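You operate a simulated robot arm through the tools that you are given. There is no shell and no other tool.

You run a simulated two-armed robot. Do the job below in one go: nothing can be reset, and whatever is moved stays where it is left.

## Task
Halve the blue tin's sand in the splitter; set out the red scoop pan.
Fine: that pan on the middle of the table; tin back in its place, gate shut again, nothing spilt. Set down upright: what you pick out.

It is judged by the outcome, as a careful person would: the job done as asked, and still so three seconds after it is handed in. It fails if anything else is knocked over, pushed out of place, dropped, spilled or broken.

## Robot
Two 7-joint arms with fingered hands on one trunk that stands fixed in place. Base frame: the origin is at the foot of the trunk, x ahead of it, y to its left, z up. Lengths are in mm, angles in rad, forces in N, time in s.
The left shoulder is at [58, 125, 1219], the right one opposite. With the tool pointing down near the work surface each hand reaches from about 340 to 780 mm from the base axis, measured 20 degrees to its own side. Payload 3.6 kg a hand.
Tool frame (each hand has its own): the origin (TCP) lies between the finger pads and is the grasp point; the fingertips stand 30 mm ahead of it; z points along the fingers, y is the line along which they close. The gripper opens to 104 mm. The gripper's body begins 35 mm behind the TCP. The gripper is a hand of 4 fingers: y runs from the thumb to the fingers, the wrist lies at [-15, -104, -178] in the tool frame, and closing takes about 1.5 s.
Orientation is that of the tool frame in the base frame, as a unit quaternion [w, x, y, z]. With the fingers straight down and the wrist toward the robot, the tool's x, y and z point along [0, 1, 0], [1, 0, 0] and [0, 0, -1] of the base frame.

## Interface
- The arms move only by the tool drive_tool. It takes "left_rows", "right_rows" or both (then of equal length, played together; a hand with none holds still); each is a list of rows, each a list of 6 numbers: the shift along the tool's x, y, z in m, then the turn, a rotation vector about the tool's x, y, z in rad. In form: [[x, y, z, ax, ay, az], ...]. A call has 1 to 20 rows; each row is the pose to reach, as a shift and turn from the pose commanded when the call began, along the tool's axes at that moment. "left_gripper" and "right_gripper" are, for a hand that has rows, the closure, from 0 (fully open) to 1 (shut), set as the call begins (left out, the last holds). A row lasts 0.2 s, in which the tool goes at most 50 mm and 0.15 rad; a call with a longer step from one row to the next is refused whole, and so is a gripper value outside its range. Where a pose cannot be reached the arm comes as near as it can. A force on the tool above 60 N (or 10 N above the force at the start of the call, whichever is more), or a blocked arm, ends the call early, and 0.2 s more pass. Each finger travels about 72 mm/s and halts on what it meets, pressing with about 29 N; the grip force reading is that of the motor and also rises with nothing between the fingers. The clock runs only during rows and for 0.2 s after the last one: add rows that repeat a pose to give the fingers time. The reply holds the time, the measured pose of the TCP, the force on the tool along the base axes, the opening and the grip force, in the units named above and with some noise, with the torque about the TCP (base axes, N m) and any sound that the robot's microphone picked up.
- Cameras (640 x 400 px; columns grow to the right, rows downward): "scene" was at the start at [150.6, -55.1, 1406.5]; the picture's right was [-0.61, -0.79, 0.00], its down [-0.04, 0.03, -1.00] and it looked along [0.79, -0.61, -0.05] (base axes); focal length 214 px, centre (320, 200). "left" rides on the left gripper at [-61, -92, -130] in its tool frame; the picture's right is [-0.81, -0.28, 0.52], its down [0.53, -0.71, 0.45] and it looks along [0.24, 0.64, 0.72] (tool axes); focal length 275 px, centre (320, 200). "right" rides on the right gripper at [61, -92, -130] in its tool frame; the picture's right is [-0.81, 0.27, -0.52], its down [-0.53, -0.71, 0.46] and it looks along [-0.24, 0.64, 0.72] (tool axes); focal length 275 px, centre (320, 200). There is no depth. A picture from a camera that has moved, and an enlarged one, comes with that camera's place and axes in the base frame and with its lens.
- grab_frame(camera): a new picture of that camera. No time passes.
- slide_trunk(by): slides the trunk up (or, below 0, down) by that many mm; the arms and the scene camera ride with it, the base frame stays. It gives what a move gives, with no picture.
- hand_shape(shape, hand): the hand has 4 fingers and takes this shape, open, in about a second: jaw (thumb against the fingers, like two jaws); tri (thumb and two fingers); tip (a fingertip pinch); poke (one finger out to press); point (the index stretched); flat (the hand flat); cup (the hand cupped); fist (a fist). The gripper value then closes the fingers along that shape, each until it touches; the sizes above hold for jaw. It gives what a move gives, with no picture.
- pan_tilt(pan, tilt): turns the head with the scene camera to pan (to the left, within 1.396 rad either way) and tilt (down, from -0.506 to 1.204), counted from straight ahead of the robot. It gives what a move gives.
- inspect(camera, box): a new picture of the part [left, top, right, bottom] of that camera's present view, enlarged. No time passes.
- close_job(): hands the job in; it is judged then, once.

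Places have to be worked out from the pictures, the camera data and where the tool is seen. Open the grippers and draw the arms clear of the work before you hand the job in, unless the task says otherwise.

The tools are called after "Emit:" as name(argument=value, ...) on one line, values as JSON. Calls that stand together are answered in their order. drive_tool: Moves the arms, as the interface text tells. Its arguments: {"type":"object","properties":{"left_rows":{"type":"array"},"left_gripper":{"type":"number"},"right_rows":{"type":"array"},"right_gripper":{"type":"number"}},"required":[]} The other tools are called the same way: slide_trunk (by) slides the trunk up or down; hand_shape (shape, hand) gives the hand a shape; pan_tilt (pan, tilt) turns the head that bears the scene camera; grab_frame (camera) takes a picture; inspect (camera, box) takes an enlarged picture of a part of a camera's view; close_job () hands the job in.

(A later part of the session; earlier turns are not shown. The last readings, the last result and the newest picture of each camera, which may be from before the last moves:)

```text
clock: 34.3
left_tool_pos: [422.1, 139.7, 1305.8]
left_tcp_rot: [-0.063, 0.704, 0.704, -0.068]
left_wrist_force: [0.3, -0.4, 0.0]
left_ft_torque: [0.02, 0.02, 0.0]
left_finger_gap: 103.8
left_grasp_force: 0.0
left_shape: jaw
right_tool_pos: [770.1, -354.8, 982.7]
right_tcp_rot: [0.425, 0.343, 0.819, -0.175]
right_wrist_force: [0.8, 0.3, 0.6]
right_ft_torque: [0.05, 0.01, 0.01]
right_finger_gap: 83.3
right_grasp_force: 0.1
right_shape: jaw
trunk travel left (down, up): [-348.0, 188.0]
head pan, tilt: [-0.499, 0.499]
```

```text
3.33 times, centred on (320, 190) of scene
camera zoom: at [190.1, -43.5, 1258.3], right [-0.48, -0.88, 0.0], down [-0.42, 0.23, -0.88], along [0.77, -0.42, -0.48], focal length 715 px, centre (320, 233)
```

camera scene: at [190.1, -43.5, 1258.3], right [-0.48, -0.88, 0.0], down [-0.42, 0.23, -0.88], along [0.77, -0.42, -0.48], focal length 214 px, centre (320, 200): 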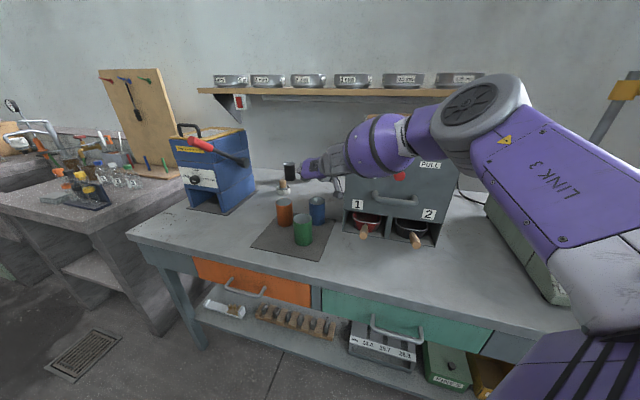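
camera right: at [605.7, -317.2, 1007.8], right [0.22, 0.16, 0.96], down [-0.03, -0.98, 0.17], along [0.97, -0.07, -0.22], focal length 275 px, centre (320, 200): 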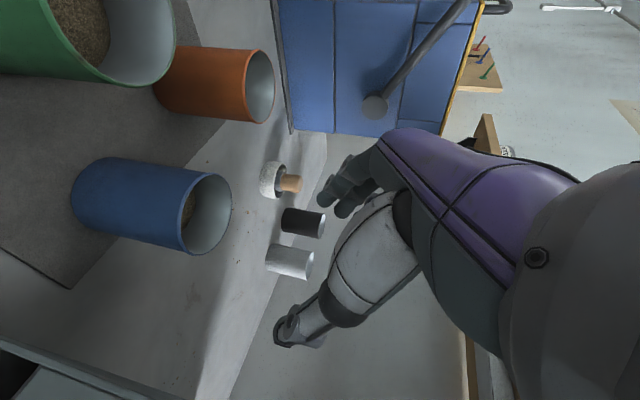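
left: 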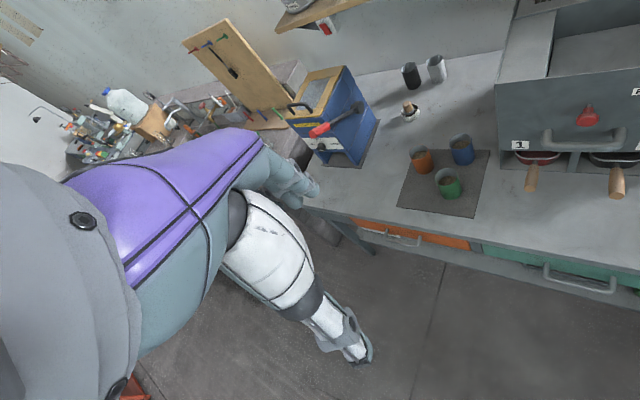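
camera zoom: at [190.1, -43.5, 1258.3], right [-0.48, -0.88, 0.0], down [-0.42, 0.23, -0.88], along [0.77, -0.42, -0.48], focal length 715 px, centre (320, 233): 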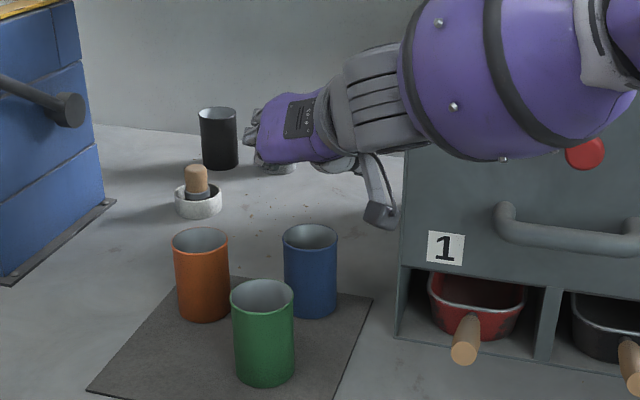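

The tin axis comes out at about (767.5,-350.5), diameter about 57 mm, from both cameras. I shift the TCP to about (765,-348) so the palm clears the rim, then lower the trunk by 60 mm as a first step.

Emit:
drive_tool(right_rows=[[0.0045, 0.0012, -0.0064, 0, 0, 0], [0.0045, 0.0012, -0.0064, 0, 0, 0]])

Emit:
slide_trunk(by=-60)

Emit:
grab_frame(camera="right")

Emit:
inspect(camera="scene", box=[220, 90, 400, 250])

```text
clock: 34.9
left_tool_pos: [421.2, 139.7, 1305.8]
left_tcp_rot: [-0.063, 0.704, 0.704, -0.068]
left_wrist_force: [0.1, 0.4, -0.2]
left_ft_torque: [0.0, 0.0, -0.01]
left_finger_gap: 103.9
left_grasp_force: 0.0
left_shape: jaw
right_tool_pos: [765.6, -346.7, 984.1]
right_tcp_rot: [0.426, 0.342, 0.819, -0.177]
right_wrist_force: [0.4, 0.0, -0.7]
right_ft_torque: [0.01, 0.0, 0.03]
right_finger_gap: 83.2
right_grasp_force: 0.1
right_shape: jaw
trunk travel left (down, up): [-348.0, 188.0]
head pan, tilt: [-0.499, 0.499]
```

```text
clock: 35.9
left_tool_pos: [420.7, 139.6, 1245.0]
left_tcp_rot: [-0.061, 0.705, 0.704, -0.068]
left_wrist_force: [0.4, -0.1, 0.7]
left_ft_torque: [-0.01, -0.01, -0.02]
left_finger_gap: 104.1
left_grasp_force: 0.0
left_shape: jaw
right_tool_pos: [765.9, -345.9, 924.3]
right_tcp_rot: [0.427, 0.342, 0.818, -0.176]
right_wrist_force: [0.5, 0.0, 0.0]
right_ft_torque: [0.01, -0.01, 0.0]
right_finger_gap: 83.2
right_grasp_force: 0.1
right_shape: jaw
trunk travel left (down, up): [-288.0, 248.0]
head pan, tilt: [-0.499, 0.499]
```

```text
taken
camera right: at [600.8, -308.5, 948.9], right [0.22, 0.16, 0.96], down [-0.03, -0.98, 0.17], along [0.97, -0.07, -0.21], focal length 275 px, centre (320, 200)
```

right: 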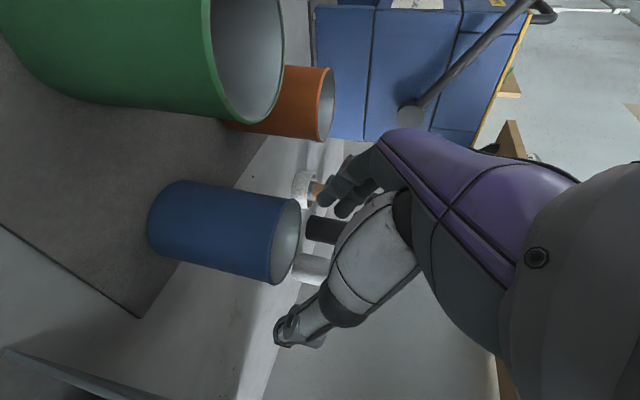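

```text
2.50 times, centred on (310, 170) of scene
camera zoom: at [202.1, -42.9, 1200.5], right [-0.48, -0.88, 0.0], down [-0.42, 0.23, -0.88], along [0.77, -0.42, -0.48], focal length 536 px, centre (345, 275)
```

zoom: 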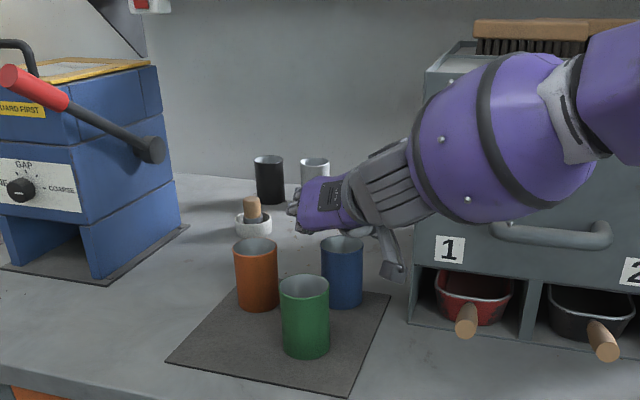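

The tin lies between fingers and thumb, and the neighbours look clear. I open the hand fully for margin, then lower the trunk the last 40 mm.

Emit:
drive_tool(right_rows=[[0, 0, 0, 0, 0, 0], [0, 0, 0, 0, 0, 0]], right_gripper=0.0)

Emit:
slide_trunk(by=-20)

Emit:
grab_frame(camera="right")

Emit:
inspect(camera="scene", box=[220, 90, 400, 250])

```text
clock: 36.5
left_tool_pos: [422.7, 140.4, 1244.0]
left_tcp_rot: [-0.061, 0.705, 0.703, -0.068]
left_wrist_force: [0.5, -0.5, 0.6]
left_ft_torque: [0.0, -0.03, 0.0]
left_finger_gap: 103.9
left_grasp_force: 0.1
left_shape: jaw
right_tool_pos: [766.1, -345.6, 923.9]
right_tcp_rot: [0.426, 0.342, 0.819, -0.177]
right_wrist_force: [0.1, -0.1, 0.1]
right_ft_torque: [0.04, 0.03, -0.01]
right_finger_gap: 103.7
right_grasp_force: 0.0
right_shape: jaw
trunk travel left (down, up): [-288.0, 248.0]
head pan, tilt: [-0.499, 0.499]
```

```text
clock: 37.2
left_tool_pos: [426.4, 139.7, 1221.5]
left_tcp_rot: [-0.062, 0.705, 0.703, -0.071]
left_wrist_force: [-0.6, 0.1, -0.6]
left_ft_torque: [-0.01, -0.02, -0.02]
left_finger_gap: 104.0
left_grasp_force: 0.1
left_shape: jaw
right_tool_pos: [766.2, -346.3, 904.7]
right_tcp_rot: [0.427, 0.343, 0.818, -0.178]
right_wrist_force: [0.4, -0.7, -0.3]
right_ft_torque: [-0.01, 0.0, 0.04]
right_finger_gap: 103.5
right_grasp_force: 0.0
right_shape: jaw
trunk travel left (down, up): [-268.0, 268.0]
head pan, tilt: [-0.499, 0.499]
```

```text
taken
camera right: at [600.7, -308.7, 928.8], right [0.22, 0.16, 0.96], down [-0.03, -0.98, 0.17], along [0.97, -0.07, -0.21], focal length 275 px, centre (320, 200)
```

right: 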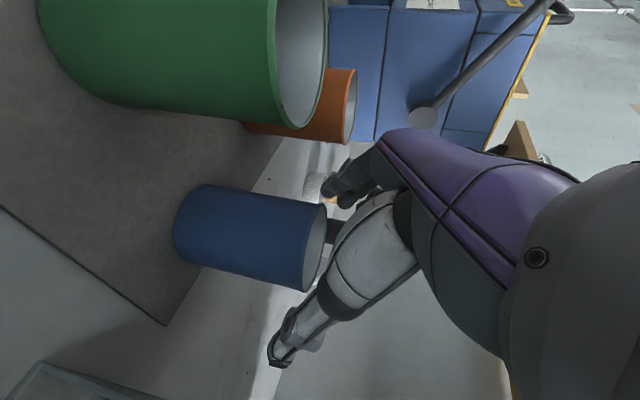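

```text
2.50 times, centred on (310, 170) of scene
camera zoom: at [206.7, -42.9, 1180.8], right [-0.48, -0.88, 0.0], down [-0.42, 0.23, -0.88], along [0.77, -0.42, -0.48], focal length 536 px, centre (345, 275)
```

zoom: 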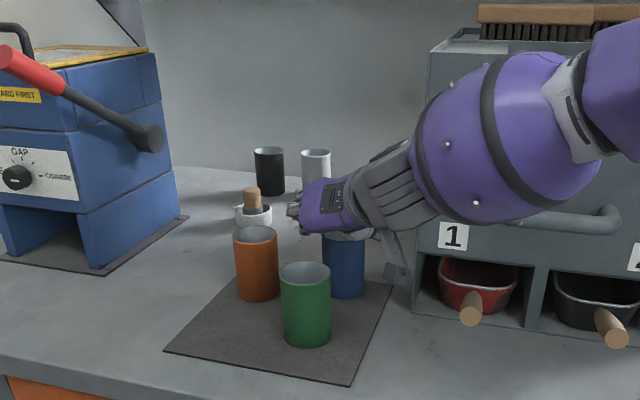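

The hand is straddling the tin, with the TCP about 9 mm above the rim. I draw the hand back 6 mm horizontally for palm clearance and lower the last 20 mm, watching the force.

Emit:
drive_tool(right_rows=[[0.0034, 0, -0.0049, 0, 0, 0], [0.0034, 0, -0.0049, 0, 0, 0]])

Emit:
slide_trunk(by=-10)

Emit:
slide_trunk(by=-10)

Emit:
grab_frame(camera="right")

Emit:
inspect(camera="scene", box=[220, 90, 400, 250])

```text
clock: 37.8
left_tool_pos: [425.4, 140.5, 1221.6]
left_tcp_rot: [-0.063, 0.705, 0.703, -0.071]
left_wrist_force: [-0.5, -0.5, -0.1]
left_ft_torque: [-0.04, 0.02, 0.03]
left_finger_gap: 103.6
left_grasp_force: 0.0
left_shape: jaw
right_tool_pos: [760.1, -340.7, 902.5]
right_tcp_rot: [0.426, 0.342, 0.819, -0.177]
right_wrist_force: [0.0, -0.7, 0.5]
right_ft_torque: [0.01, 0.01, 0.01]
right_finger_gap: 103.7
right_grasp_force: 0.1
right_shape: jaw
trunk travel left (down, up): [-268.0, 268.0]
head pan, tilt: [-0.499, 0.499]
```

```text
clock: 38.4
left_tool_pos: [427.3, 139.0, 1209.5]
left_tcp_rot: [-0.06, 0.707, 0.701, -0.072]
left_wrist_force: [0.1, 0.2, 0.5]
left_ft_torque: [0.01, 0.01, 0.0]
left_finger_gap: 103.9
left_grasp_force: 0.0
left_shape: jaw
right_tool_pos: [760.4, -341.1, 894.1]
right_tcp_rot: [0.427, 0.342, 0.819, -0.176]
right_wrist_force: [-0.3, 0.7, 0.8]
right_ft_torque: [-0.02, 0.0, -0.01]
right_finger_gap: 103.7
right_grasp_force: 0.1
right_shape: jaw
trunk travel left (down, up): [-258.0, 278.0]
head pan, tilt: [-0.499, 0.499]
```

```text
clock: 39.0
left_tool_pos: [427.7, 139.9, 1197.8]
left_tcp_rot: [-0.059, 0.707, 0.701, -0.073]
left_wrist_force: [-1.0, 0.5, 0.2]
left_ft_torque: [-0.04, 0.01, -0.01]
left_finger_gap: 103.8
left_grasp_force: 0.0
left_shape: jaw
right_tool_pos: [761.5, -341.3, 885.0]
right_tcp_rot: [0.426, 0.342, 0.818, -0.177]
right_wrist_force: [-0.4, 0.4, 0.0]
right_ft_torque: [0.0, 0.01, 0.02]
right_finger_gap: 103.6
right_grasp_force: 0.1
right_shape: jaw
trunk travel left (down, up): [-248.0, 288.0]
head pan, tilt: [-0.499, 0.499]
```

```text
taken
camera right: at [596.5, -304.4, 908.5], right [0.22, 0.16, 0.96], down [-0.03, -0.98, 0.17], along [0.97, -0.07, -0.21], focal length 275 px, centre (320, 200)
```

right: 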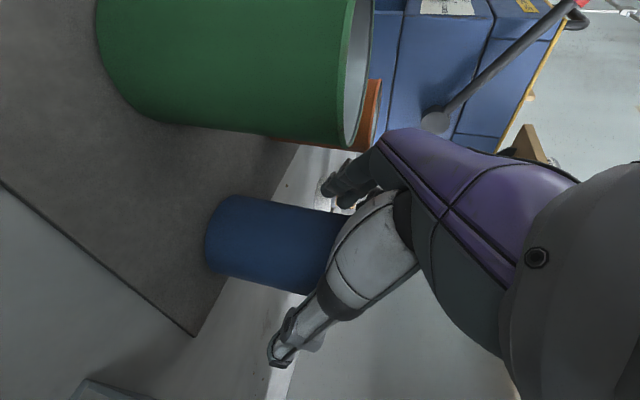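

```text
2.50 times, centred on (310, 170) of scene
camera zoom: at [212.1, -42.9, 1160.6], right [-0.48, -0.88, 0.0], down [-0.42, 0.23, -0.88], along [0.77, -0.42, -0.48], focal length 536 px, centre (345, 275)
```

zoom: 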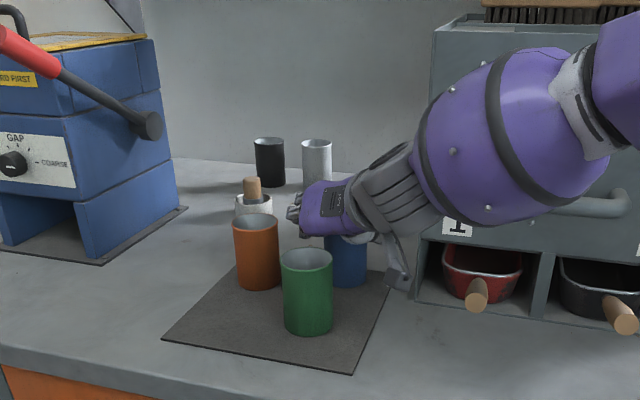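

No contact force, and the TCP sits at (761.5,-341.3,885) with the tin about 11 mm ahead on the pads. I close the hand on the tin and wait for the grip to settle.

Emit:
drive_tool(right_rows=[[0, 0, 0, 0, 0, 0], [0, 0, 0, 0, 0, 0], [0, 0, 0, 0, 0, 0], [0, 0, 0, 0, 0, 0], [0, 0, 0, 0, 0, 0], [0, 0, 0, 0, 0, 0], [0, 0, 0, 0, 0, 0], [0, 0, 0, 0, 0, 0], [0, 0, 0, 0, 0, 0]], right_gripper=0.8)

Emit:
grab_frame(camera="right")

Emit:
inspect(camera="scene", box=[260, 120, 380, 220])

```text
clock: 41.0
left_tool_pos: [428.3, 139.6, 1197.6]
left_tcp_rot: [-0.059, 0.707, 0.701, -0.073]
left_wrist_force: [0.4, -0.4, -0.5]
left_ft_torque: [0.0, -0.03, -0.02]
left_finger_gap: 104.0
left_grasp_force: 0.1
left_shape: jaw
right_tool_pos: [761.7, -341.8, 883.3]
right_tcp_rot: [0.427, 0.342, 0.818, -0.176]
right_wrist_force: [-0.1, 1.1, 2.5]
right_ft_torque: [0.02, 0.05, 0.0]
right_finger_gap: 49.5
right_grasp_force: 28.5
right_shape: jaw
trunk travel left (down, up): [-248.0, 288.0]
head pan, tilt: [-0.499, 0.499]
```

```text
taken
camera right: at [596.7, -304.1, 908.6], right [0.22, 0.16, 0.96], down [-0.03, -0.98, 0.17], along [0.97, -0.07, -0.22], focal length 275 px, centre (320, 200)
```

right: 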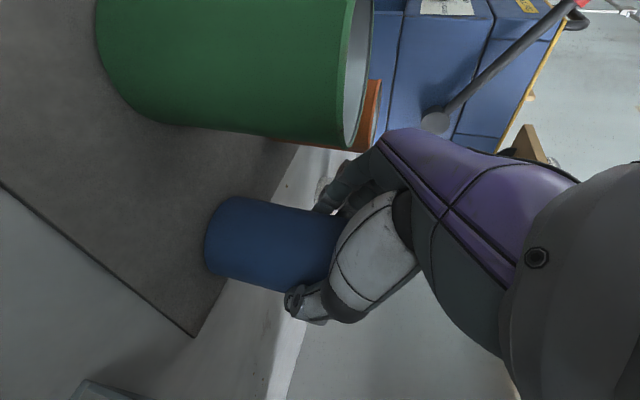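

```text
4.00 times, centred on (320, 170) of scene
camera zoom: at [212.2, -42.7, 1160.6], right [-0.48, -0.88, 0.0], down [-0.42, 0.23, -0.88], along [0.77, -0.42, -0.48], focal length 858 px, centre (320, 320)
```

zoom: 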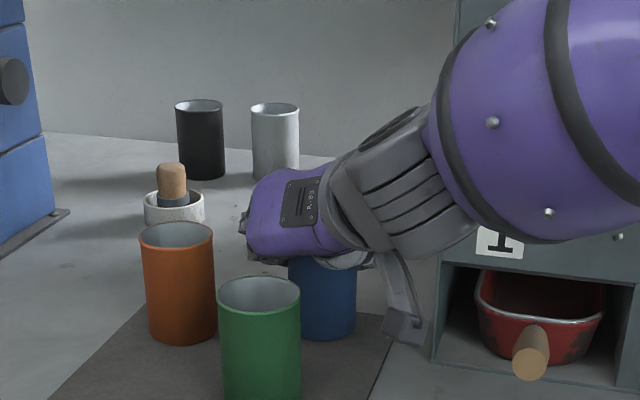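

Grip force is 28.5 N with a 49.5 mm reading, so the tin is held. I lift it straight up with the trunk, 30 mm first, and check.

Emit:
slide_trunk(by=30)

Emit:
grab_frame(camera="right")

Emit:
inspect(camera="scene", box=[220, 90, 400, 250])

```text
clock: 41.7
left_tool_pos: [429.2, 138.9, 1227.3]
left_tcp_rot: [-0.06, 0.707, 0.701, -0.073]
left_wrist_force: [0.7, 0.3, 0.4]
left_ft_torque: [0.0, 0.02, 0.02]
left_finger_gap: 104.0
left_grasp_force: 0.0
left_shape: jaw
right_tool_pos: [763.4, -341.7, 912.5]
right_tcp_rot: [0.426, 0.343, 0.819, -0.177]
right_wrist_force: [0.0, 0.3, -2.5]
right_ft_torque: [0.02, 0.06, -0.01]
right_finger_gap: 49.1
right_grasp_force: 29.3
right_shape: jaw
trunk travel left (down, up): [-278.0, 258.0]
head pan, tilt: [-0.499, 0.499]
```

```text
taken
camera right: at [597.2, -304.6, 937.5], right [0.23, 0.16, 0.96], down [-0.03, -0.98, 0.17], along [0.97, -0.07, -0.22], focal length 275 px, centre (320, 200)
```

right: 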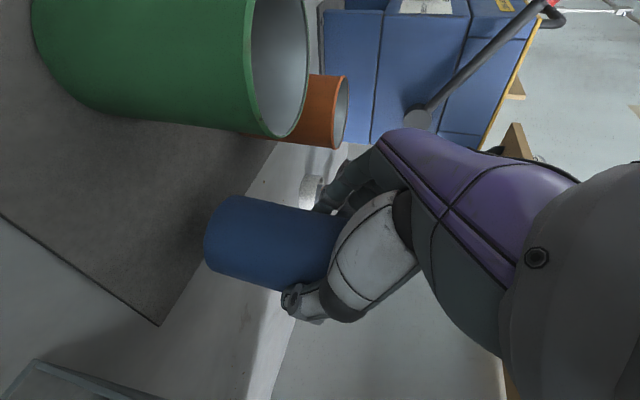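

```text
2.50 times, centred on (310, 170) of scene
camera zoom: at [205.4, -43.1, 1190.5], right [-0.48, -0.88, 0.0], down [-0.42, 0.23, -0.88], along [0.77, -0.42, -0.48], focal length 536 px, centre (345, 275)
```

zoom: 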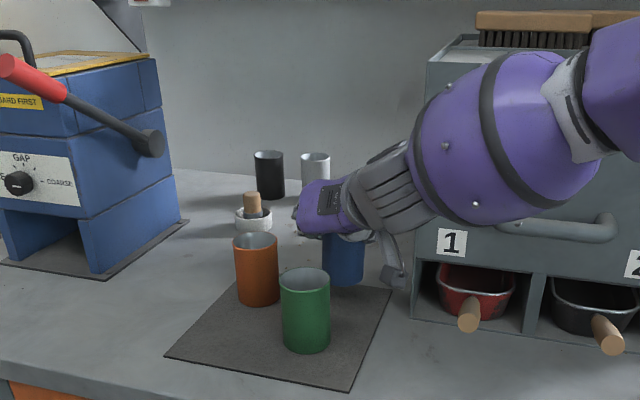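

The tin is lifted cleanly and has not shifted in the hand. I raise the trunk by 250 mm, which carries the tin straight up above the splitter's height.

Emit:
slide_trunk(by=120)

Emit:
slide_trunk(by=130)

Emit:
grab_frame(camera="right")

Emit:
grab_frame(camera="scene")

```text
clock: 43.2
left_tool_pos: [429.2, 139.2, 1346.9]
left_tcp_rot: [-0.06, 0.707, 0.701, -0.074]
left_wrist_force: [-0.1, -0.5, -0.2]
left_ft_torque: [0.03, -0.01, 0.01]
left_finger_gap: 103.9
left_grasp_force: 0.1
left_shape: jaw
right_tool_pos: [762.6, -341.5, 1032.3]
right_tcp_rot: [0.426, 0.342, 0.819, -0.177]
right_wrist_force: [0.8, 0.4, -2.3]
right_ft_torque: [0.01, 0.06, 0.03]
right_finger_gap: 49.1
right_grasp_force: 29.4
right_shape: jaw
trunk travel left (down, up): [-398.0, 138.0]
head pan, tilt: [-0.499, 0.499]
```

```text
clock: 44.8
left_tool_pos: [430.1, 139.4, 1475.8]
left_tcp_rot: [-0.06, 0.706, 0.701, -0.075]
left_wrist_force: [0.1, -0.5, 0.2]
left_ft_torque: [0.0, 0.03, 0.01]
left_finger_gap: 103.8
left_grasp_force: 0.0
left_shape: jaw
right_tool_pos: [727.1, -341.6, 1341.0]
right_tcp_rot: [0.521, 0.362, 0.761, -0.133]
right_wrist_force: [0.4, -0.4, -3.0]
right_ft_torque: [0.07, 0.05, -0.02]
right_finger_gap: 48.9
right_grasp_force: 28.6
right_shape: jaw
trunk travel left (down, up): [-528.0, 8.0]
head pan, tilt: [-0.499, 0.499]
```

```text
taken
camera right: at [562.1, -304.2, 1325.6], right [-0.01, 0.16, 0.99], down [-0.07, -0.98, 0.16], along [1.0, -0.07, 0.03], focal length 275 px, centre (320, 200)
```

right: 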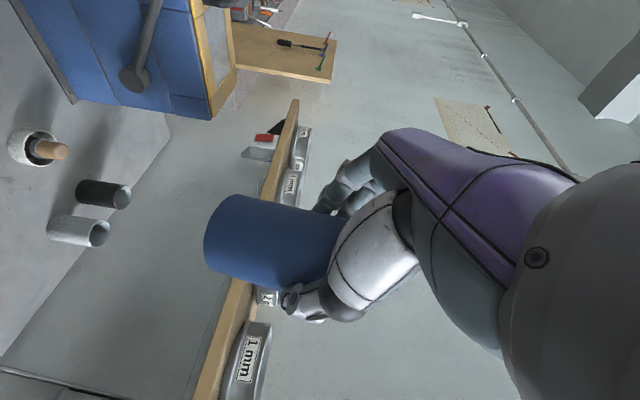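

```text
taken
camera scene: at [94.3, -43.0, 1454.5], right [-0.48, -0.88, 0.0], down [-0.42, 0.23, -0.88], along [0.77, -0.42, -0.48], focal length 214 px, centre (320, 200)
```

scene: 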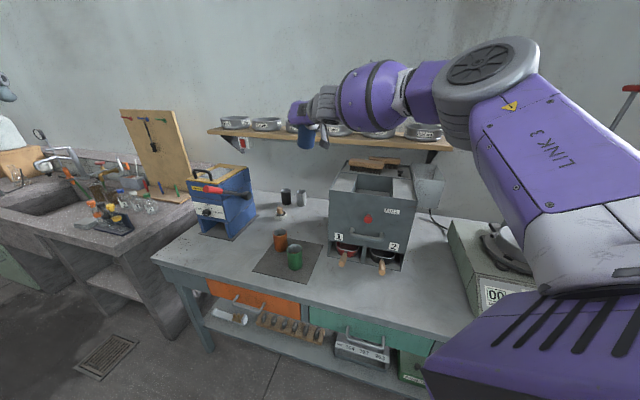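

The last trunk step went beyond the right arm's comfort: the TCP jumped to (727,-342,1341) and the tin leaned about 14° back, though nothing looks spilled. I lower the trunk again by 70 mm to bring the arm back into its range.

Emit:
slide_trunk(by=-70)

Emit:
grab_frame(camera="right")

```text
clock: 45.9
left_tool_pos: [428.4, 139.4, 1407.6]
left_tcp_rot: [-0.06, 0.707, 0.701, -0.073]
left_wrist_force: [0.1, 0.3, 0.5]
left_ft_torque: [0.0, -0.01, -0.03]
left_finger_gap: 104.3
left_grasp_force: 0.1
left_shape: jaw
right_tool_pos: [727.0, -341.0, 1273.6]
right_tcp_rot: [0.525, 0.362, 0.759, -0.133]
right_wrist_force: [0.4, 0.4, -2.7]
right_ft_torque: [0.05, 0.05, 0.01]
right_finger_gap: 49.0
right_grasp_force: 28.4
right_shape: jaw
trunk travel left (down, up): [-458.0, 78.0]
head pan, tilt: [-0.499, 0.499]
```

```text
taken
camera right: at [561.1, -303.9, 1258.1], right [-0.02, 0.16, 0.99], down [-0.07, -0.98, 0.16], along [1.0, -0.07, 0.03], focal length 275 px, centre (320, 200)
```

right: 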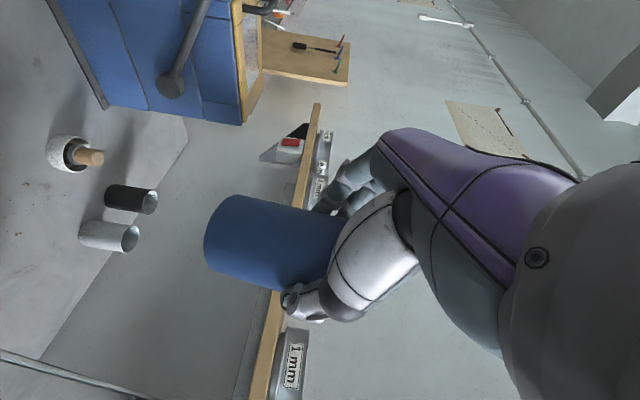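

The arm now rides normally with the trunk at +10; the tin leans about 14°. I bring the tin upright again, turn the hand heading toward the hopper and move a little toward it, staying well above the splitter.

Emit:
drive_tool(right_rows=[[-0.0037, -0.0192, 0.0082, 0.126, 0.0326, 0.0219], [-0.0074, -0.0383, 0.0165, 0.2519, 0.0651, 0.0438], [-0.0111, -0.0575, 0.0247, 0.3779, 0.0977, 0.0656], [-0.0148, -0.0766, 0.0329, 0.5038, 0.1302, 0.0875]])

Emit:
grab_frame(camera="right")

Emit:
grab_frame(camera="scene")

```text
clock: 46.9
left_tool_pos: [430.0, 140.1, 1408.0]
left_tcp_rot: [-0.06, 0.707, 0.701, -0.074]
left_wrist_force: [-0.5, -0.1, -1.4]
left_ft_torque: [0.0, -0.02, 0.0]
left_finger_gap: 103.8
left_grasp_force: 0.1
left_shape: jaw
right_tool_pos: [689.8, -418.9, 1251.7]
right_tcp_rot: [0.373, 0.523, 0.717, -0.272]
right_wrist_force: [0.0, -0.7, -2.9]
right_ft_torque: [0.05, 0.02, -0.01]
right_finger_gap: 48.8
right_grasp_force: 29.1
right_shape: jaw
right hand out of reach, approached as far as the arm can: row 4
trunk travel left (down, up): [-458.0, 78.0]
head pan, tilt: [-0.499, 0.499]
```

```text
taken
camera right: at [559.2, -309.9, 1277.3], right [0.27, 0.04, 0.96], down [-0.47, -0.86, 0.17], along [0.84, -0.5, -0.22], focal length 275 px, centre (320, 200)
```

right: 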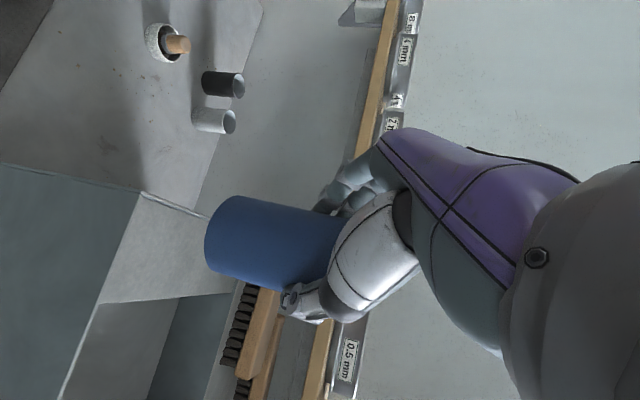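

```text
taken
camera scene: at [153.4, -43.2, 1376.4], right [-0.48, -0.88, 0.0], down [-0.42, 0.23, -0.88], along [0.77, -0.42, -0.48], focal length 214 px, centre (320, 200)
```

scene: 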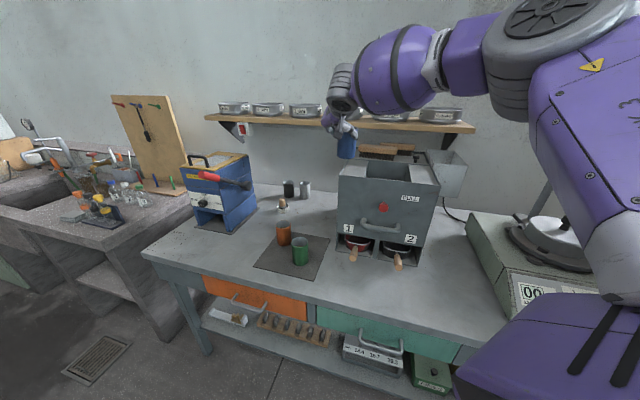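

The tin is upright again at (690,-419,1252). Next I start the tip while carrying it toward the hopper centre, about (646,-572); the first half keeps the tilt below 30°.

Emit:
drive_tool(right_rows=[[-0.0067, -0.0111, 0.0155, -0.026, 0.0686, 0.1083], [-0.0135, -0.0222, 0.031, -0.0519, 0.1372, 0.2166], [-0.0202, -0.0332, 0.0465, -0.0779, 0.2058, 0.3249], [-0.027, -0.0443, 0.062, -0.1038, 0.2744, 0.4332]])

Emit:
grab_frame(camera="right")

Emit:
grab_frame(camera="scene")

```text
clock: 47.9
left_tool_pos: [428.2, 137.4, 1408.0]
left_tcp_rot: [-0.059, 0.707, 0.701, -0.073]
left_wrist_force: [0.0, -0.3, 0.2]
left_ft_torque: [-0.01, 0.03, -0.01]
left_finger_gap: 103.9
left_grasp_force: 0.0
left_shape: jaw
right_tool_pos: [669.7, -493.0, 1237.9]
right_tcp_rot: [0.346, 0.676, 0.647, -0.074]
right_wrist_force: [0.5, 0.1, -3.2]
right_ft_torque: [0.02, 0.06, -0.02]
right_finger_gap: 49.1
right_grasp_force: 28.8
right_shape: jaw
trunk travel left (down, up): [-458.0, 78.0]
head pan, tilt: [-0.499, 0.499]
```

```text
taken
camera right: at [548.1, -376.0, 1268.6], right [-0.05, -0.35, 0.93], down [-0.58, -0.75, -0.31], along [0.81, -0.56, -0.17], focal length 275 px, centre (320, 200)
```

right: 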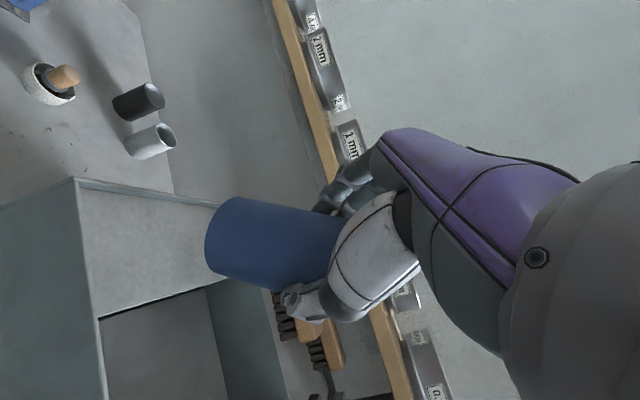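

```text
taken
camera scene: at [153.2, -43.8, 1376.4], right [-0.48, -0.88, 0.0], down [-0.42, 0.23, -0.88], along [0.77, -0.42, -0.48], focal length 214 px, centre (320, 200)
```

scene: 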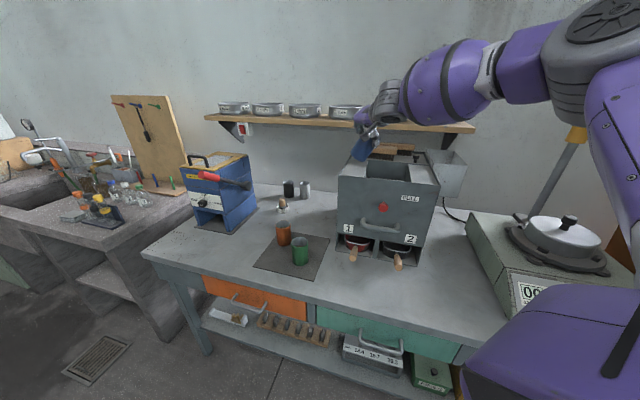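

No limit was reported and the TCP is at (670,-493,1238). I enlarge the scene view to check the tin's lean and its clearance over the splitter top.

Emit:
inspect(camera="scene", box=[320, 80, 460, 200])

```text
3.33 times, centred on (390, 140) of scene
camera zoom: at [153.2, -43.8, 1376.4], right [-0.48, -0.88, 0.0], down [-0.42, 0.23, -0.88], along [0.77, -0.42, -0.48], focal length 715 px, centre (87, 400)
```

zoom: 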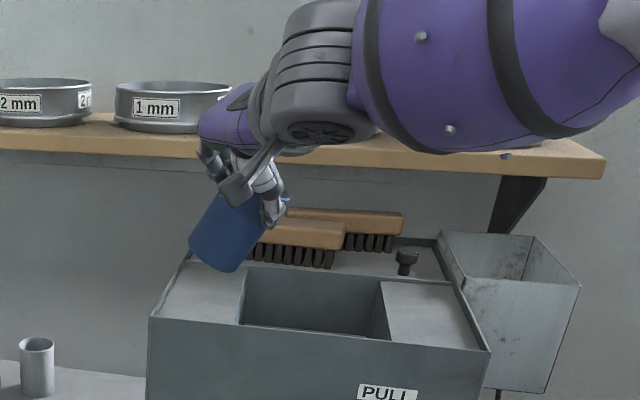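

The tin leans toward the right with its mouth over the hopper's left side, clear of everything. I carry on to the hopper centre, increasing the tilt to about 57°.

Emit:
drive_tool(right_rows=[[-0.015, -0.0085, 0.012, -0.026, 0.0686, 0.1083], [-0.03, -0.0171, 0.0241, -0.0519, 0.1372, 0.2166], [-0.0449, -0.0256, 0.0361, -0.0779, 0.2058, 0.3249], [-0.0599, -0.0341, 0.0482, -0.1038, 0.2744, 0.4332]])

Emit:
inspect(camera="scene", box=[320, 80, 480, 220])

Emit:
grab_frame(camera="right")

```text
clock: 48.9
left_tool_pos: [428.0, 139.0, 1408.1]
left_tcp_rot: [-0.06, 0.707, 0.701, -0.073]
left_wrist_force: [0.3, -1.0, -0.1]
left_ft_torque: [0.01, -0.05, -0.01]
left_finger_gap: 104.1
left_grasp_force: 0.1
left_shape: jaw
right_tool_pos: [644.9, -574.7, 1221.3]
right_tcp_rot: [0.298, 0.784, 0.53, 0.126]
right_wrist_force: [-0.3, -0.6, -2.4]
right_ft_torque: [-0.02, 0.01, 0.01]
right_finger_gap: 48.6
right_grasp_force: 28.7
right_shape: jaw
trunk travel left (down, up): [-458.0, 78.0]
head pan, tilt: [-0.499, 0.499]
```

```text
2.86 times, centred on (400, 150) of scene
camera zoom: at [153.3, -43.9, 1376.3], right [-0.48, -0.88, 0.0], down [-0.42, 0.23, -0.88], along [0.77, -0.42, -0.48], focal length 613 px, centre (91, 343)
```

zoom: 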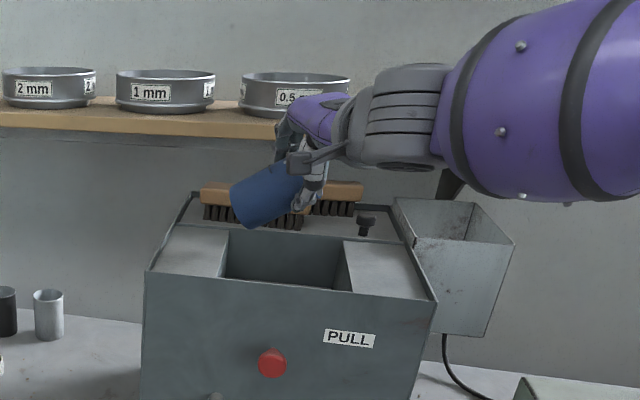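

```text
taken
camera right: at [533.6, -450.5, 1262.9], right [-0.39, -0.63, 0.67], down [-0.52, -0.45, -0.73], along [0.76, -0.63, -0.16], focal length 275 px, centre (320, 200)
```

right: 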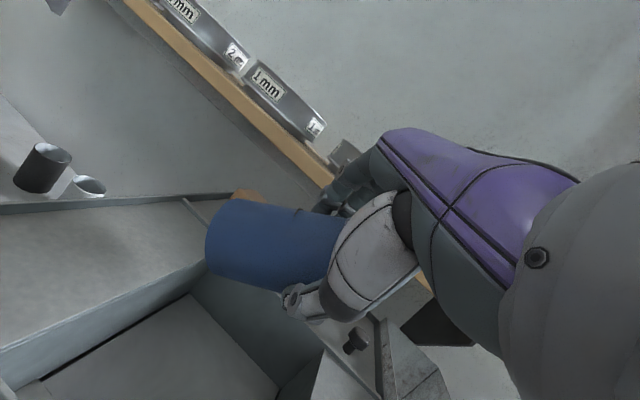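

The TCP is over the hopper centre, (645,-575,1221), with the tin tipped about 57° and no sand moving yet. I continue tipping slowly to about 90° while lowering the mouth toward the hopper.

Emit:
drive_tool(right_rows=[[0.0015, -0.0011, 0.0019, -0.0156, 0.0411, 0.065], [0.003, -0.0026, 0.0043, -0.0311, 0.0823, 0.1299], [0.0035, -0.005, 0.0075, -0.0467, 0.1234, 0.1949], [0.0041, -0.008, 0.0114, -0.0623, 0.1646, 0.2598], [0.0047, -0.011, 0.0154, -0.0779, 0.2057, 0.3248], [0.0054, -0.0146, 0.0201, -0.0934, 0.2468, 0.3897], [0.006, -0.0176, 0.0241, -0.109, 0.288, 0.4547], [0.0066, -0.0206, 0.028, -0.1246, 0.3291, 0.5196]])

Emit:
inspect(camera="scene", box=[320, 80, 480, 220])

Emit:
grab_frame(camera="right")

```text
clock: 50.7
left_tool_pos: [429.9, 138.1, 1408.0]
left_tcp_rot: [-0.061, 0.707, 0.701, -0.073]
left_wrist_force: [1.2, -0.3, 0.4]
left_ft_torque: [0.02, 0.02, -0.02]
left_finger_gap: 103.7
left_grasp_force: 0.1
left_shape: jaw
right_tool_pos: [648.1, -573.2, 1186.3]
right_tcp_rot: [0.214, 0.842, 0.346, 0.354]
right_wrist_force: [1.0, -0.5, -1.9]
right_ft_torque: [-0.04, 0.09, 0.01]
right_finger_gap: 47.4
right_grasp_force: 29.2
right_shape: jaw
trunk travel left (down, up): [-458.0, 78.0]
head pan, tilt: [-0.499, 0.499]
```

```text
2.86 times, centred on (400, 150) of scene
camera zoom: at [153.9, -44.3, 1376.3], right [-0.48, -0.88, 0.0], down [-0.42, 0.23, -0.88], along [0.77, -0.42, -0.48], focal length 613 px, centre (91, 343)
```

zoom: 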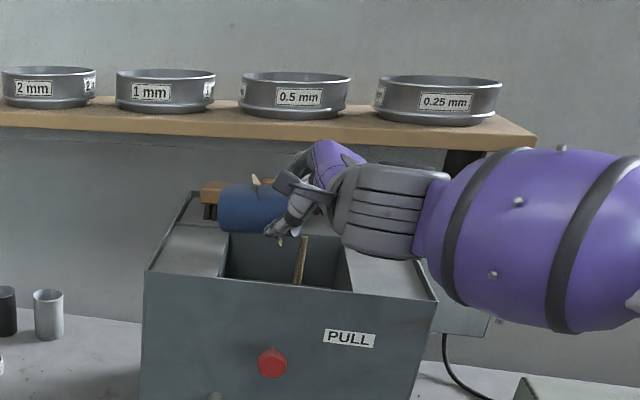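

```text
taken
camera right: at [541.9, -450.0, 1244.2], right [-0.68, -0.72, 0.14], down [-0.24, 0.04, -0.97], along [0.69, -0.69, -0.2], focal length 275 px, centre (320, 200)
```

right: 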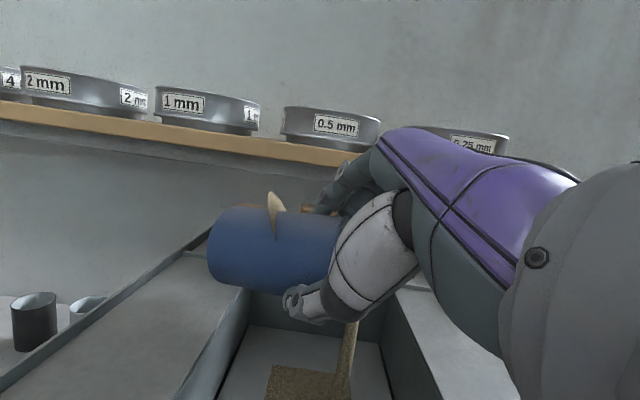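

Sand is now streaming into the hopper and nothing is going beside it. I enlarge the wrist view to check the stream and the small beige shape by the tin.

Emit:
inspect(camera="right", box=[180, 160, 420, 400])

```text
1.67 times, centred on (300, 280) of right
camera zoom: at [541.9, -450.0, 1244.2], right [-0.68, -0.72, 0.14], down [-0.24, 0.04, -0.97], along [0.69, -0.69, -0.2], focal length 459 px, centre (353, 67)
```

zoom: 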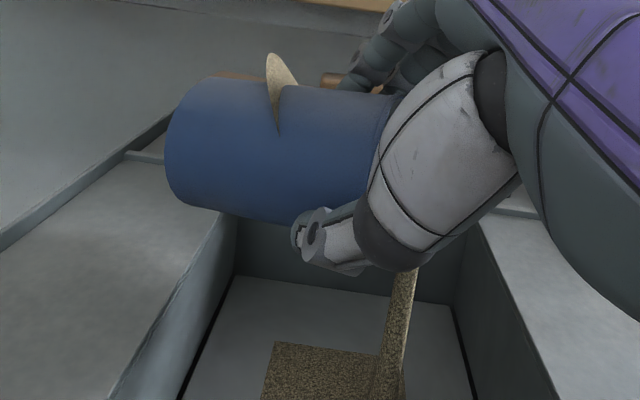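

The wedge is just how the sand surface is drawn inside the tipped tin; the stream falls well inside the hopper. I keep tipping slowly to about 137° and lower slightly.

Emit:
drive_tool(right_rows=[[-0.0009, -0.0012, 0.0013, -0.021, 0.0555, 0.0875], [-0.0018, -0.0024, 0.0026, -0.042, 0.1109, 0.1751], [-0.0027, -0.0037, 0.004, -0.0629, 0.1664, 0.2626], [-0.0036, -0.0049, 0.0053, -0.0839, 0.2218, 0.3502], [-0.0045, -0.0061, 0.0066, -0.1049, 0.2773, 0.4377], [-0.0054, -0.0073, 0.0079, -0.1259, 0.3327, 0.5252], [-0.0054, -0.0073, 0.0079, -0.1469, 0.3882, 0.6128], [-0.0054, -0.0073, 0.0079, -0.1678, 0.4436, 0.7003], [-0.0054, -0.0073, 0.0079, -0.1888, 0.4991, 0.7879], [-0.0054, -0.0073, 0.0079, -0.2098, 0.5545, 0.8754]])

Emit:
inspect(camera="scene", box=[320, 80, 480, 220])

Emit:
grab_frame(camera="right")

```text
clock: 52.9
left_tool_pos: [428.0, 139.2, 1407.1]
left_tcp_rot: [-0.06, 0.707, 0.701, -0.073]
left_wrist_force: [1.0, 1.2, 0.0]
left_ft_torque: [-0.01, 0.02, 0.01]
left_finger_gap: 103.9
left_grasp_force: 0.0
left_shape: jaw
right_tool_pos: [657.8, -590.1, 1217.2]
right_tcp_rot: [0.007, 0.773, -0.041, 0.633]
right_wrist_force: [-0.1, 0.3, -0.4]
right_ft_torque: [0.0, 0.01, 0.01]
right_finger_gap: 47.9
right_grasp_force: 29.3
right_shape: jaw
right hand out of reach, approached as far as the arm can: row 1, 2, 3, 4, 5, 6, 7, 8, 9, 10
trunk travel left (down, up): [-458.0, 78.0]
head pan, tilt: [-0.499, 0.499]
```

```text
2.86 times, centred on (400, 150) of scene
camera zoom: at [153.4, -42.9, 1376.4], right [-0.48, -0.88, 0.0], down [-0.42, 0.23, -0.88], along [0.77, -0.42, -0.48], focal length 613 px, centre (91, 343)
```

zoom: 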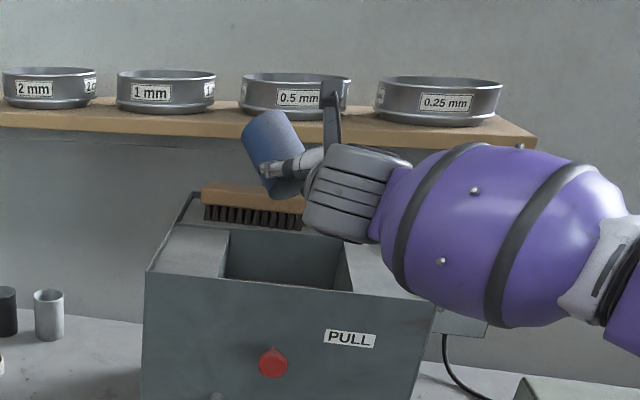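

```text
taken
camera right: at [548.5, -493.6, 1308.3], right [-0.68, -0.2, -0.7], down [0.39, 0.71, -0.58], along [0.61, -0.67, -0.41], focal length 275 px, centre (320, 200)
```

right: 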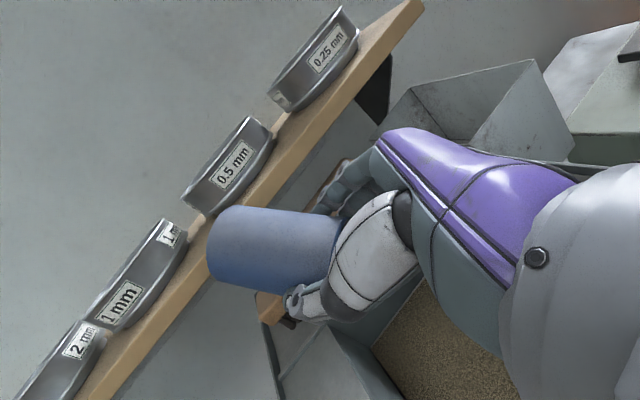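

The arm lifted a bit while finishing the tip (133°), but the wrist force shows the tin is now nearly empty (-0.4 N against about -2.7 N before). I check the hopper and its surroundings for any spill.

Emit:
inspect(camera="right", box=[200, 190, 520, 400])

Emit:
inspect(camera="scene", box=[330, 110, 450, 230])

```text
1.90 times, centred on (360, 295) of right
camera zoom: at [548.5, -493.6, 1308.3], right [-0.68, -0.2, -0.7], down [0.39, 0.71, -0.58], along [0.61, -0.67, -0.41], focal length 524 px, centre (244, 19)
```

zoom: 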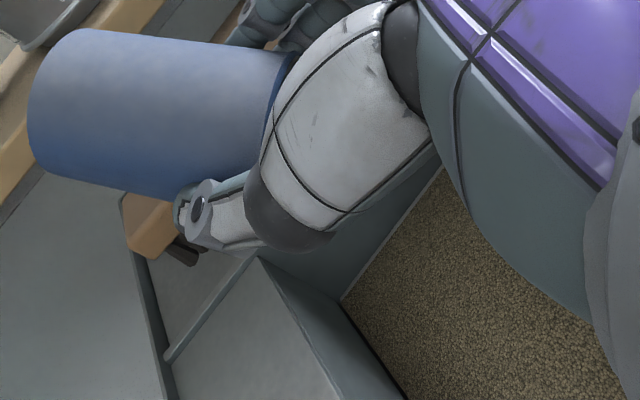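

```text
3.33 times, centred on (390, 170) of scene
camera zoom: at [153.4, -42.9, 1376.4], right [-0.48, -0.88, 0.0], down [-0.42, 0.23, -0.88], along [0.77, -0.42, -0.48], focal length 715 px, centre (87, 300)
```

zoom: 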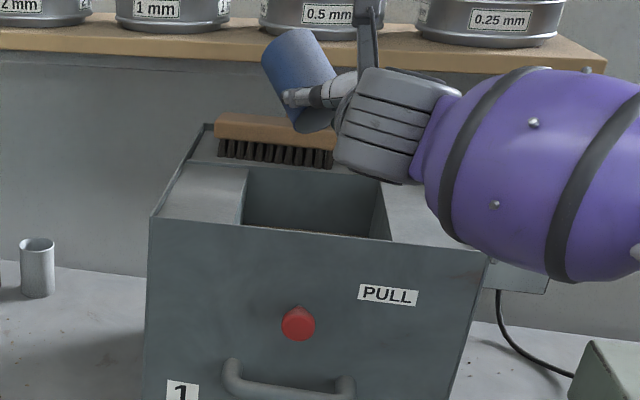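

The sand lies level over the hopper floor and the top plates are clean. To be sure the tin is empty I tip it a little further and hold for a second.

Emit:
drive_tool(right_rows=[[0, 0, 0, -0.0198, 0.0524, 0.0827], [0, 0, 0, -0.0397, 0.1048, 0.1655], [0, 0, 0, -0.0595, 0.1572, 0.2482], [0, 0, 0, -0.0595, 0.1572, 0.2482], [0, 0, 0, -0.0595, 0.1572, 0.2482], [0, 0, 0, -0.0595, 0.1572, 0.2482], [0, 0, 0, -0.0595, 0.1572, 0.2482]])

Emit:
grab_frame(camera="right")

Emit:
inspect(camera="scene", box=[330, 80, 470, 230])

```text
clock: 54.5
left_tool_pos: [429.1, 138.5, 1407.3]
left_tcp_rot: [-0.059, 0.707, 0.701, -0.074]
left_wrist_force: [-0.3, 0.7, -0.4]
left_ft_torque: [-0.01, 0.01, 0.01]
left_finger_gap: 104.2
left_grasp_force: 0.0
left_shape: jaw
right_tool_pos: [656.7, -589.9, 1218.9]
right_tcp_rot: [-0.045, 0.71, -0.154, 0.685]
right_wrist_force: [0.0, 0.2, -0.3]
right_ft_torque: [0.06, 0.04, 0.02]
right_finger_gap: 47.9
right_grasp_force: 28.8
right_shape: jaw
trunk travel left (down, up): [-458.0, 78.0]
head pan, tilt: [-0.499, 0.499]
```

```text
taken
camera right: at [543.5, -499.9, 1310.8], right [-0.56, 0.04, -0.82], down [0.55, 0.76, -0.34], along [0.61, -0.65, -0.45], focal length 275 px, centre (320, 200)
```

right: 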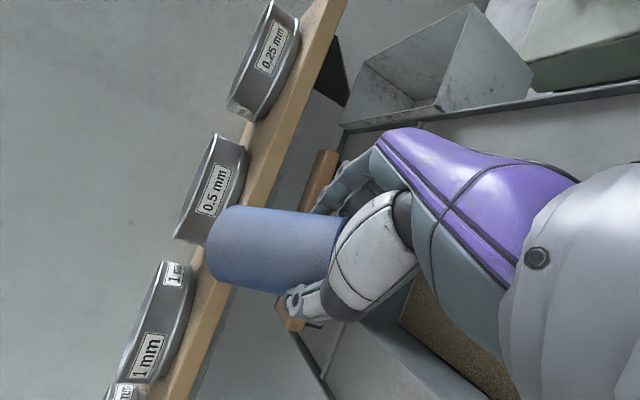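

```text
2.67 times, centred on (400, 155) of scene
camera zoom: at [153.3, -42.9, 1376.4], right [-0.48, -0.88, 0.0], down [-0.42, 0.23, -0.88], along [0.77, -0.42, -0.48], focal length 572 px, centre (107, 320)
```

zoom: 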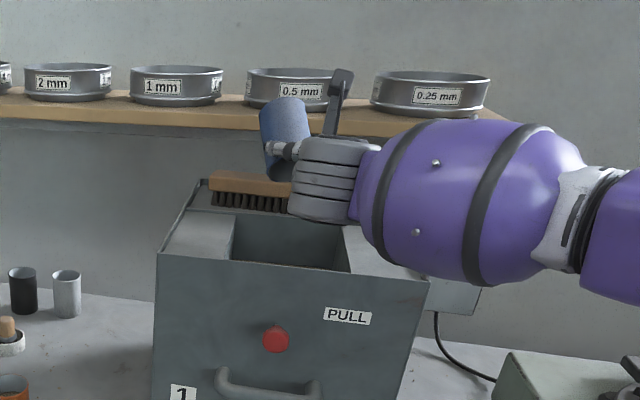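

The force is down to -0.3 N, so the tin is empty, and the hopper holds a level bed of sand. I roll the tin back toward upright over the hopper before carrying it home.

Emit:
drive_tool(right_rows=[[0, -0.0011, -0.001, 0.0281, -0.0744, -0.1174], [0, -0.0023, -0.002, 0.0563, -0.1487, -0.2348], [0, -0.0034, -0.0029, 0.0844, -0.2231, -0.3522], [0, -0.0045, -0.0039, 0.1126, -0.2975, -0.4696], [0, -0.0056, -0.0049, 0.1407, -0.3719, -0.5871], [0, -0.0068, -0.0059, 0.1688, -0.4462, -0.7045], [0, -0.0079, -0.0069, 0.197, -0.5206, -0.8219], [0, -0.009, -0.0078, 0.2251, -0.595, -0.9393], [0, -0.0102, -0.0088, 0.2532, -0.6693, -1.0567], [0, -0.0113, -0.0098, 0.2814, -0.7437, -1.1741], [0, -0.0124, -0.0108, 0.3095, -0.8181, -1.2915], [0, -0.0135, -0.0117, 0.3377, -0.8924, -1.4089], [0, -0.0147, -0.0127, 0.3658, -0.9668, -1.5264], [0, -0.0158, -0.0137, 0.3939, -1.0412, -1.6438]])

Emit:
grab_frame(camera="right")

Emit:
inspect(camera="scene", box=[330, 80, 470, 230])

```text
clock: 57.5
left_tool_pos: [428.8, 139.7, 1407.4]
left_tcp_rot: [-0.059, 0.707, 0.701, -0.073]
left_wrist_force: [-0.2, 0.5, 0.1]
left_ft_torque: [-0.03, 0.02, -0.01]
left_finger_gap: 103.9
left_grasp_force: 0.1
left_shape: jaw
right_tool_pos: [647.0, -571.5, 1225.2]
right_tcp_rot: [0.265, 0.788, 0.542, 0.119]
right_wrist_force: [-0.1, -0.2, -0.7]
right_ft_torque: [-0.02, 0.02, 0.01]
right_finger_gap: 47.3
right_grasp_force: 28.9
right_shape: jaw
trunk travel left (down, up): [-458.0, 78.0]
head pan, tilt: [-0.499, 0.499]
```

```text
taken
camera right: at [535.7, -452.7, 1277.1], right [-0.34, -0.67, 0.66], down [-0.55, -0.43, -0.71], along [0.76, -0.61, -0.22], focal length 275 px, centre (320, 200)
```

right: 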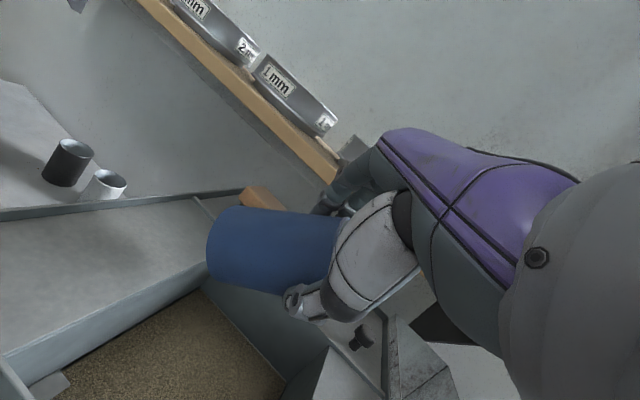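

```text
2.67 times, centred on (400, 155) of scene
camera zoom: at [153.4, -42.5, 1376.4], right [-0.48, -0.88, 0.0], down [-0.42, 0.23, -0.88], along [0.77, -0.42, -0.48], focal length 572 px, centre (107, 320)
```

zoom: 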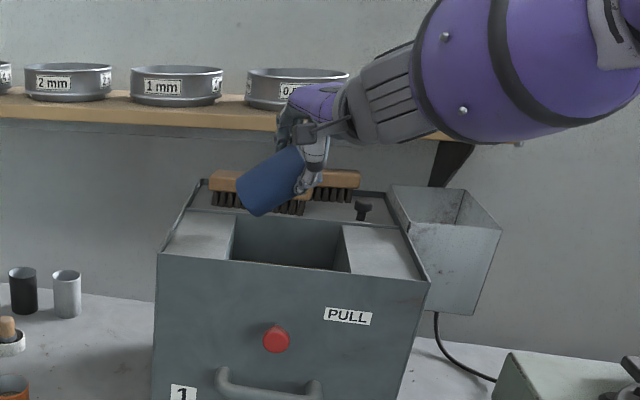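

The hopper holds the sand and the tin is empty. I carry the tin back off the splitter, turning it upright on the way, to about (689,-417,1249).

Emit:
drive_tool(right_rows=[[0.0192, 0.0008, -0.0055, 0.0204, -0.0754, -0.1041], [0.0385, 0.0016, -0.0111, 0.0408, -0.1509, -0.2083], [0.0577, 0.0024, -0.0166, 0.0611, -0.2263, -0.3124], [0.077, 0.0033, -0.0222, 0.0815, -0.3018, -0.4166], [0.0962, 0.0041, -0.0277, 0.1019, -0.3772, -0.5207], [0.1154, 0.0049, -0.0332, 0.1223, -0.4526, -0.6248], [0.1347, 0.0057, -0.0388, 0.1426, -0.5281, -0.729], [0.1539, 0.0065, -0.0443, 0.163, -0.6035, -0.8331]])

Emit:
grab_frame(camera="right")

Emit:
inspect(camera="scene", box=[280, 80, 460, 250])

```text
clock: 59.3
left_tool_pos: [429.1, 139.7, 1406.3]
left_tcp_rot: [-0.06, 0.707, 0.7, -0.073]
left_wrist_force: [0.5, 0.1, -0.3]
left_ft_torque: [-0.02, 0.0, 0.03]
left_finger_gap: 103.9
left_grasp_force: 0.1
left_shape: jaw
right_tool_pos: [688.7, -421.2, 1248.3]
right_tcp_rot: [0.374, 0.522, 0.717, -0.272]
right_wrist_force: [0.1, 0.8, -0.5]
right_ft_torque: [0.01, -0.01, -0.05]
right_finger_gap: 47.5
right_grasp_force: 29.1
right_shape: jaw
right hand out of reach, approached as far as the arm can: row 2
trunk travel left (down, up): [-458.0, 78.0]
head pan, tilt: [-0.499, 0.499]
```

```text
taken
camera right: at [558.4, -312.5, 1275.0], right [0.28, 0.04, 0.96], down [-0.47, -0.86, 0.18], along [0.84, -0.5, -0.22], focal length 275 px, centre (320, 200)
```

right: 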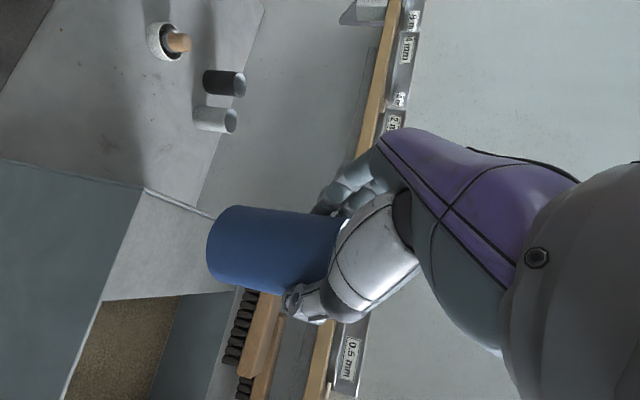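

```text
2.35 times, centred on (370, 165) of scene
camera zoom: at [153.6, -42.5, 1376.4], right [-0.48, -0.88, 0.0], down [-0.42, 0.23, -0.88], along [0.77, -0.42, -0.48], focal length 505 px, centre (202, 282)
```

zoom: 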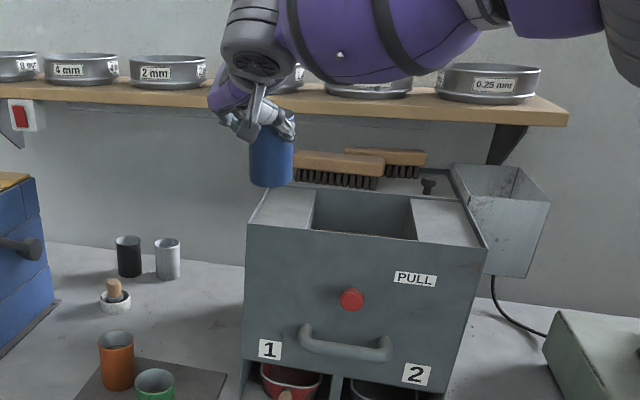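

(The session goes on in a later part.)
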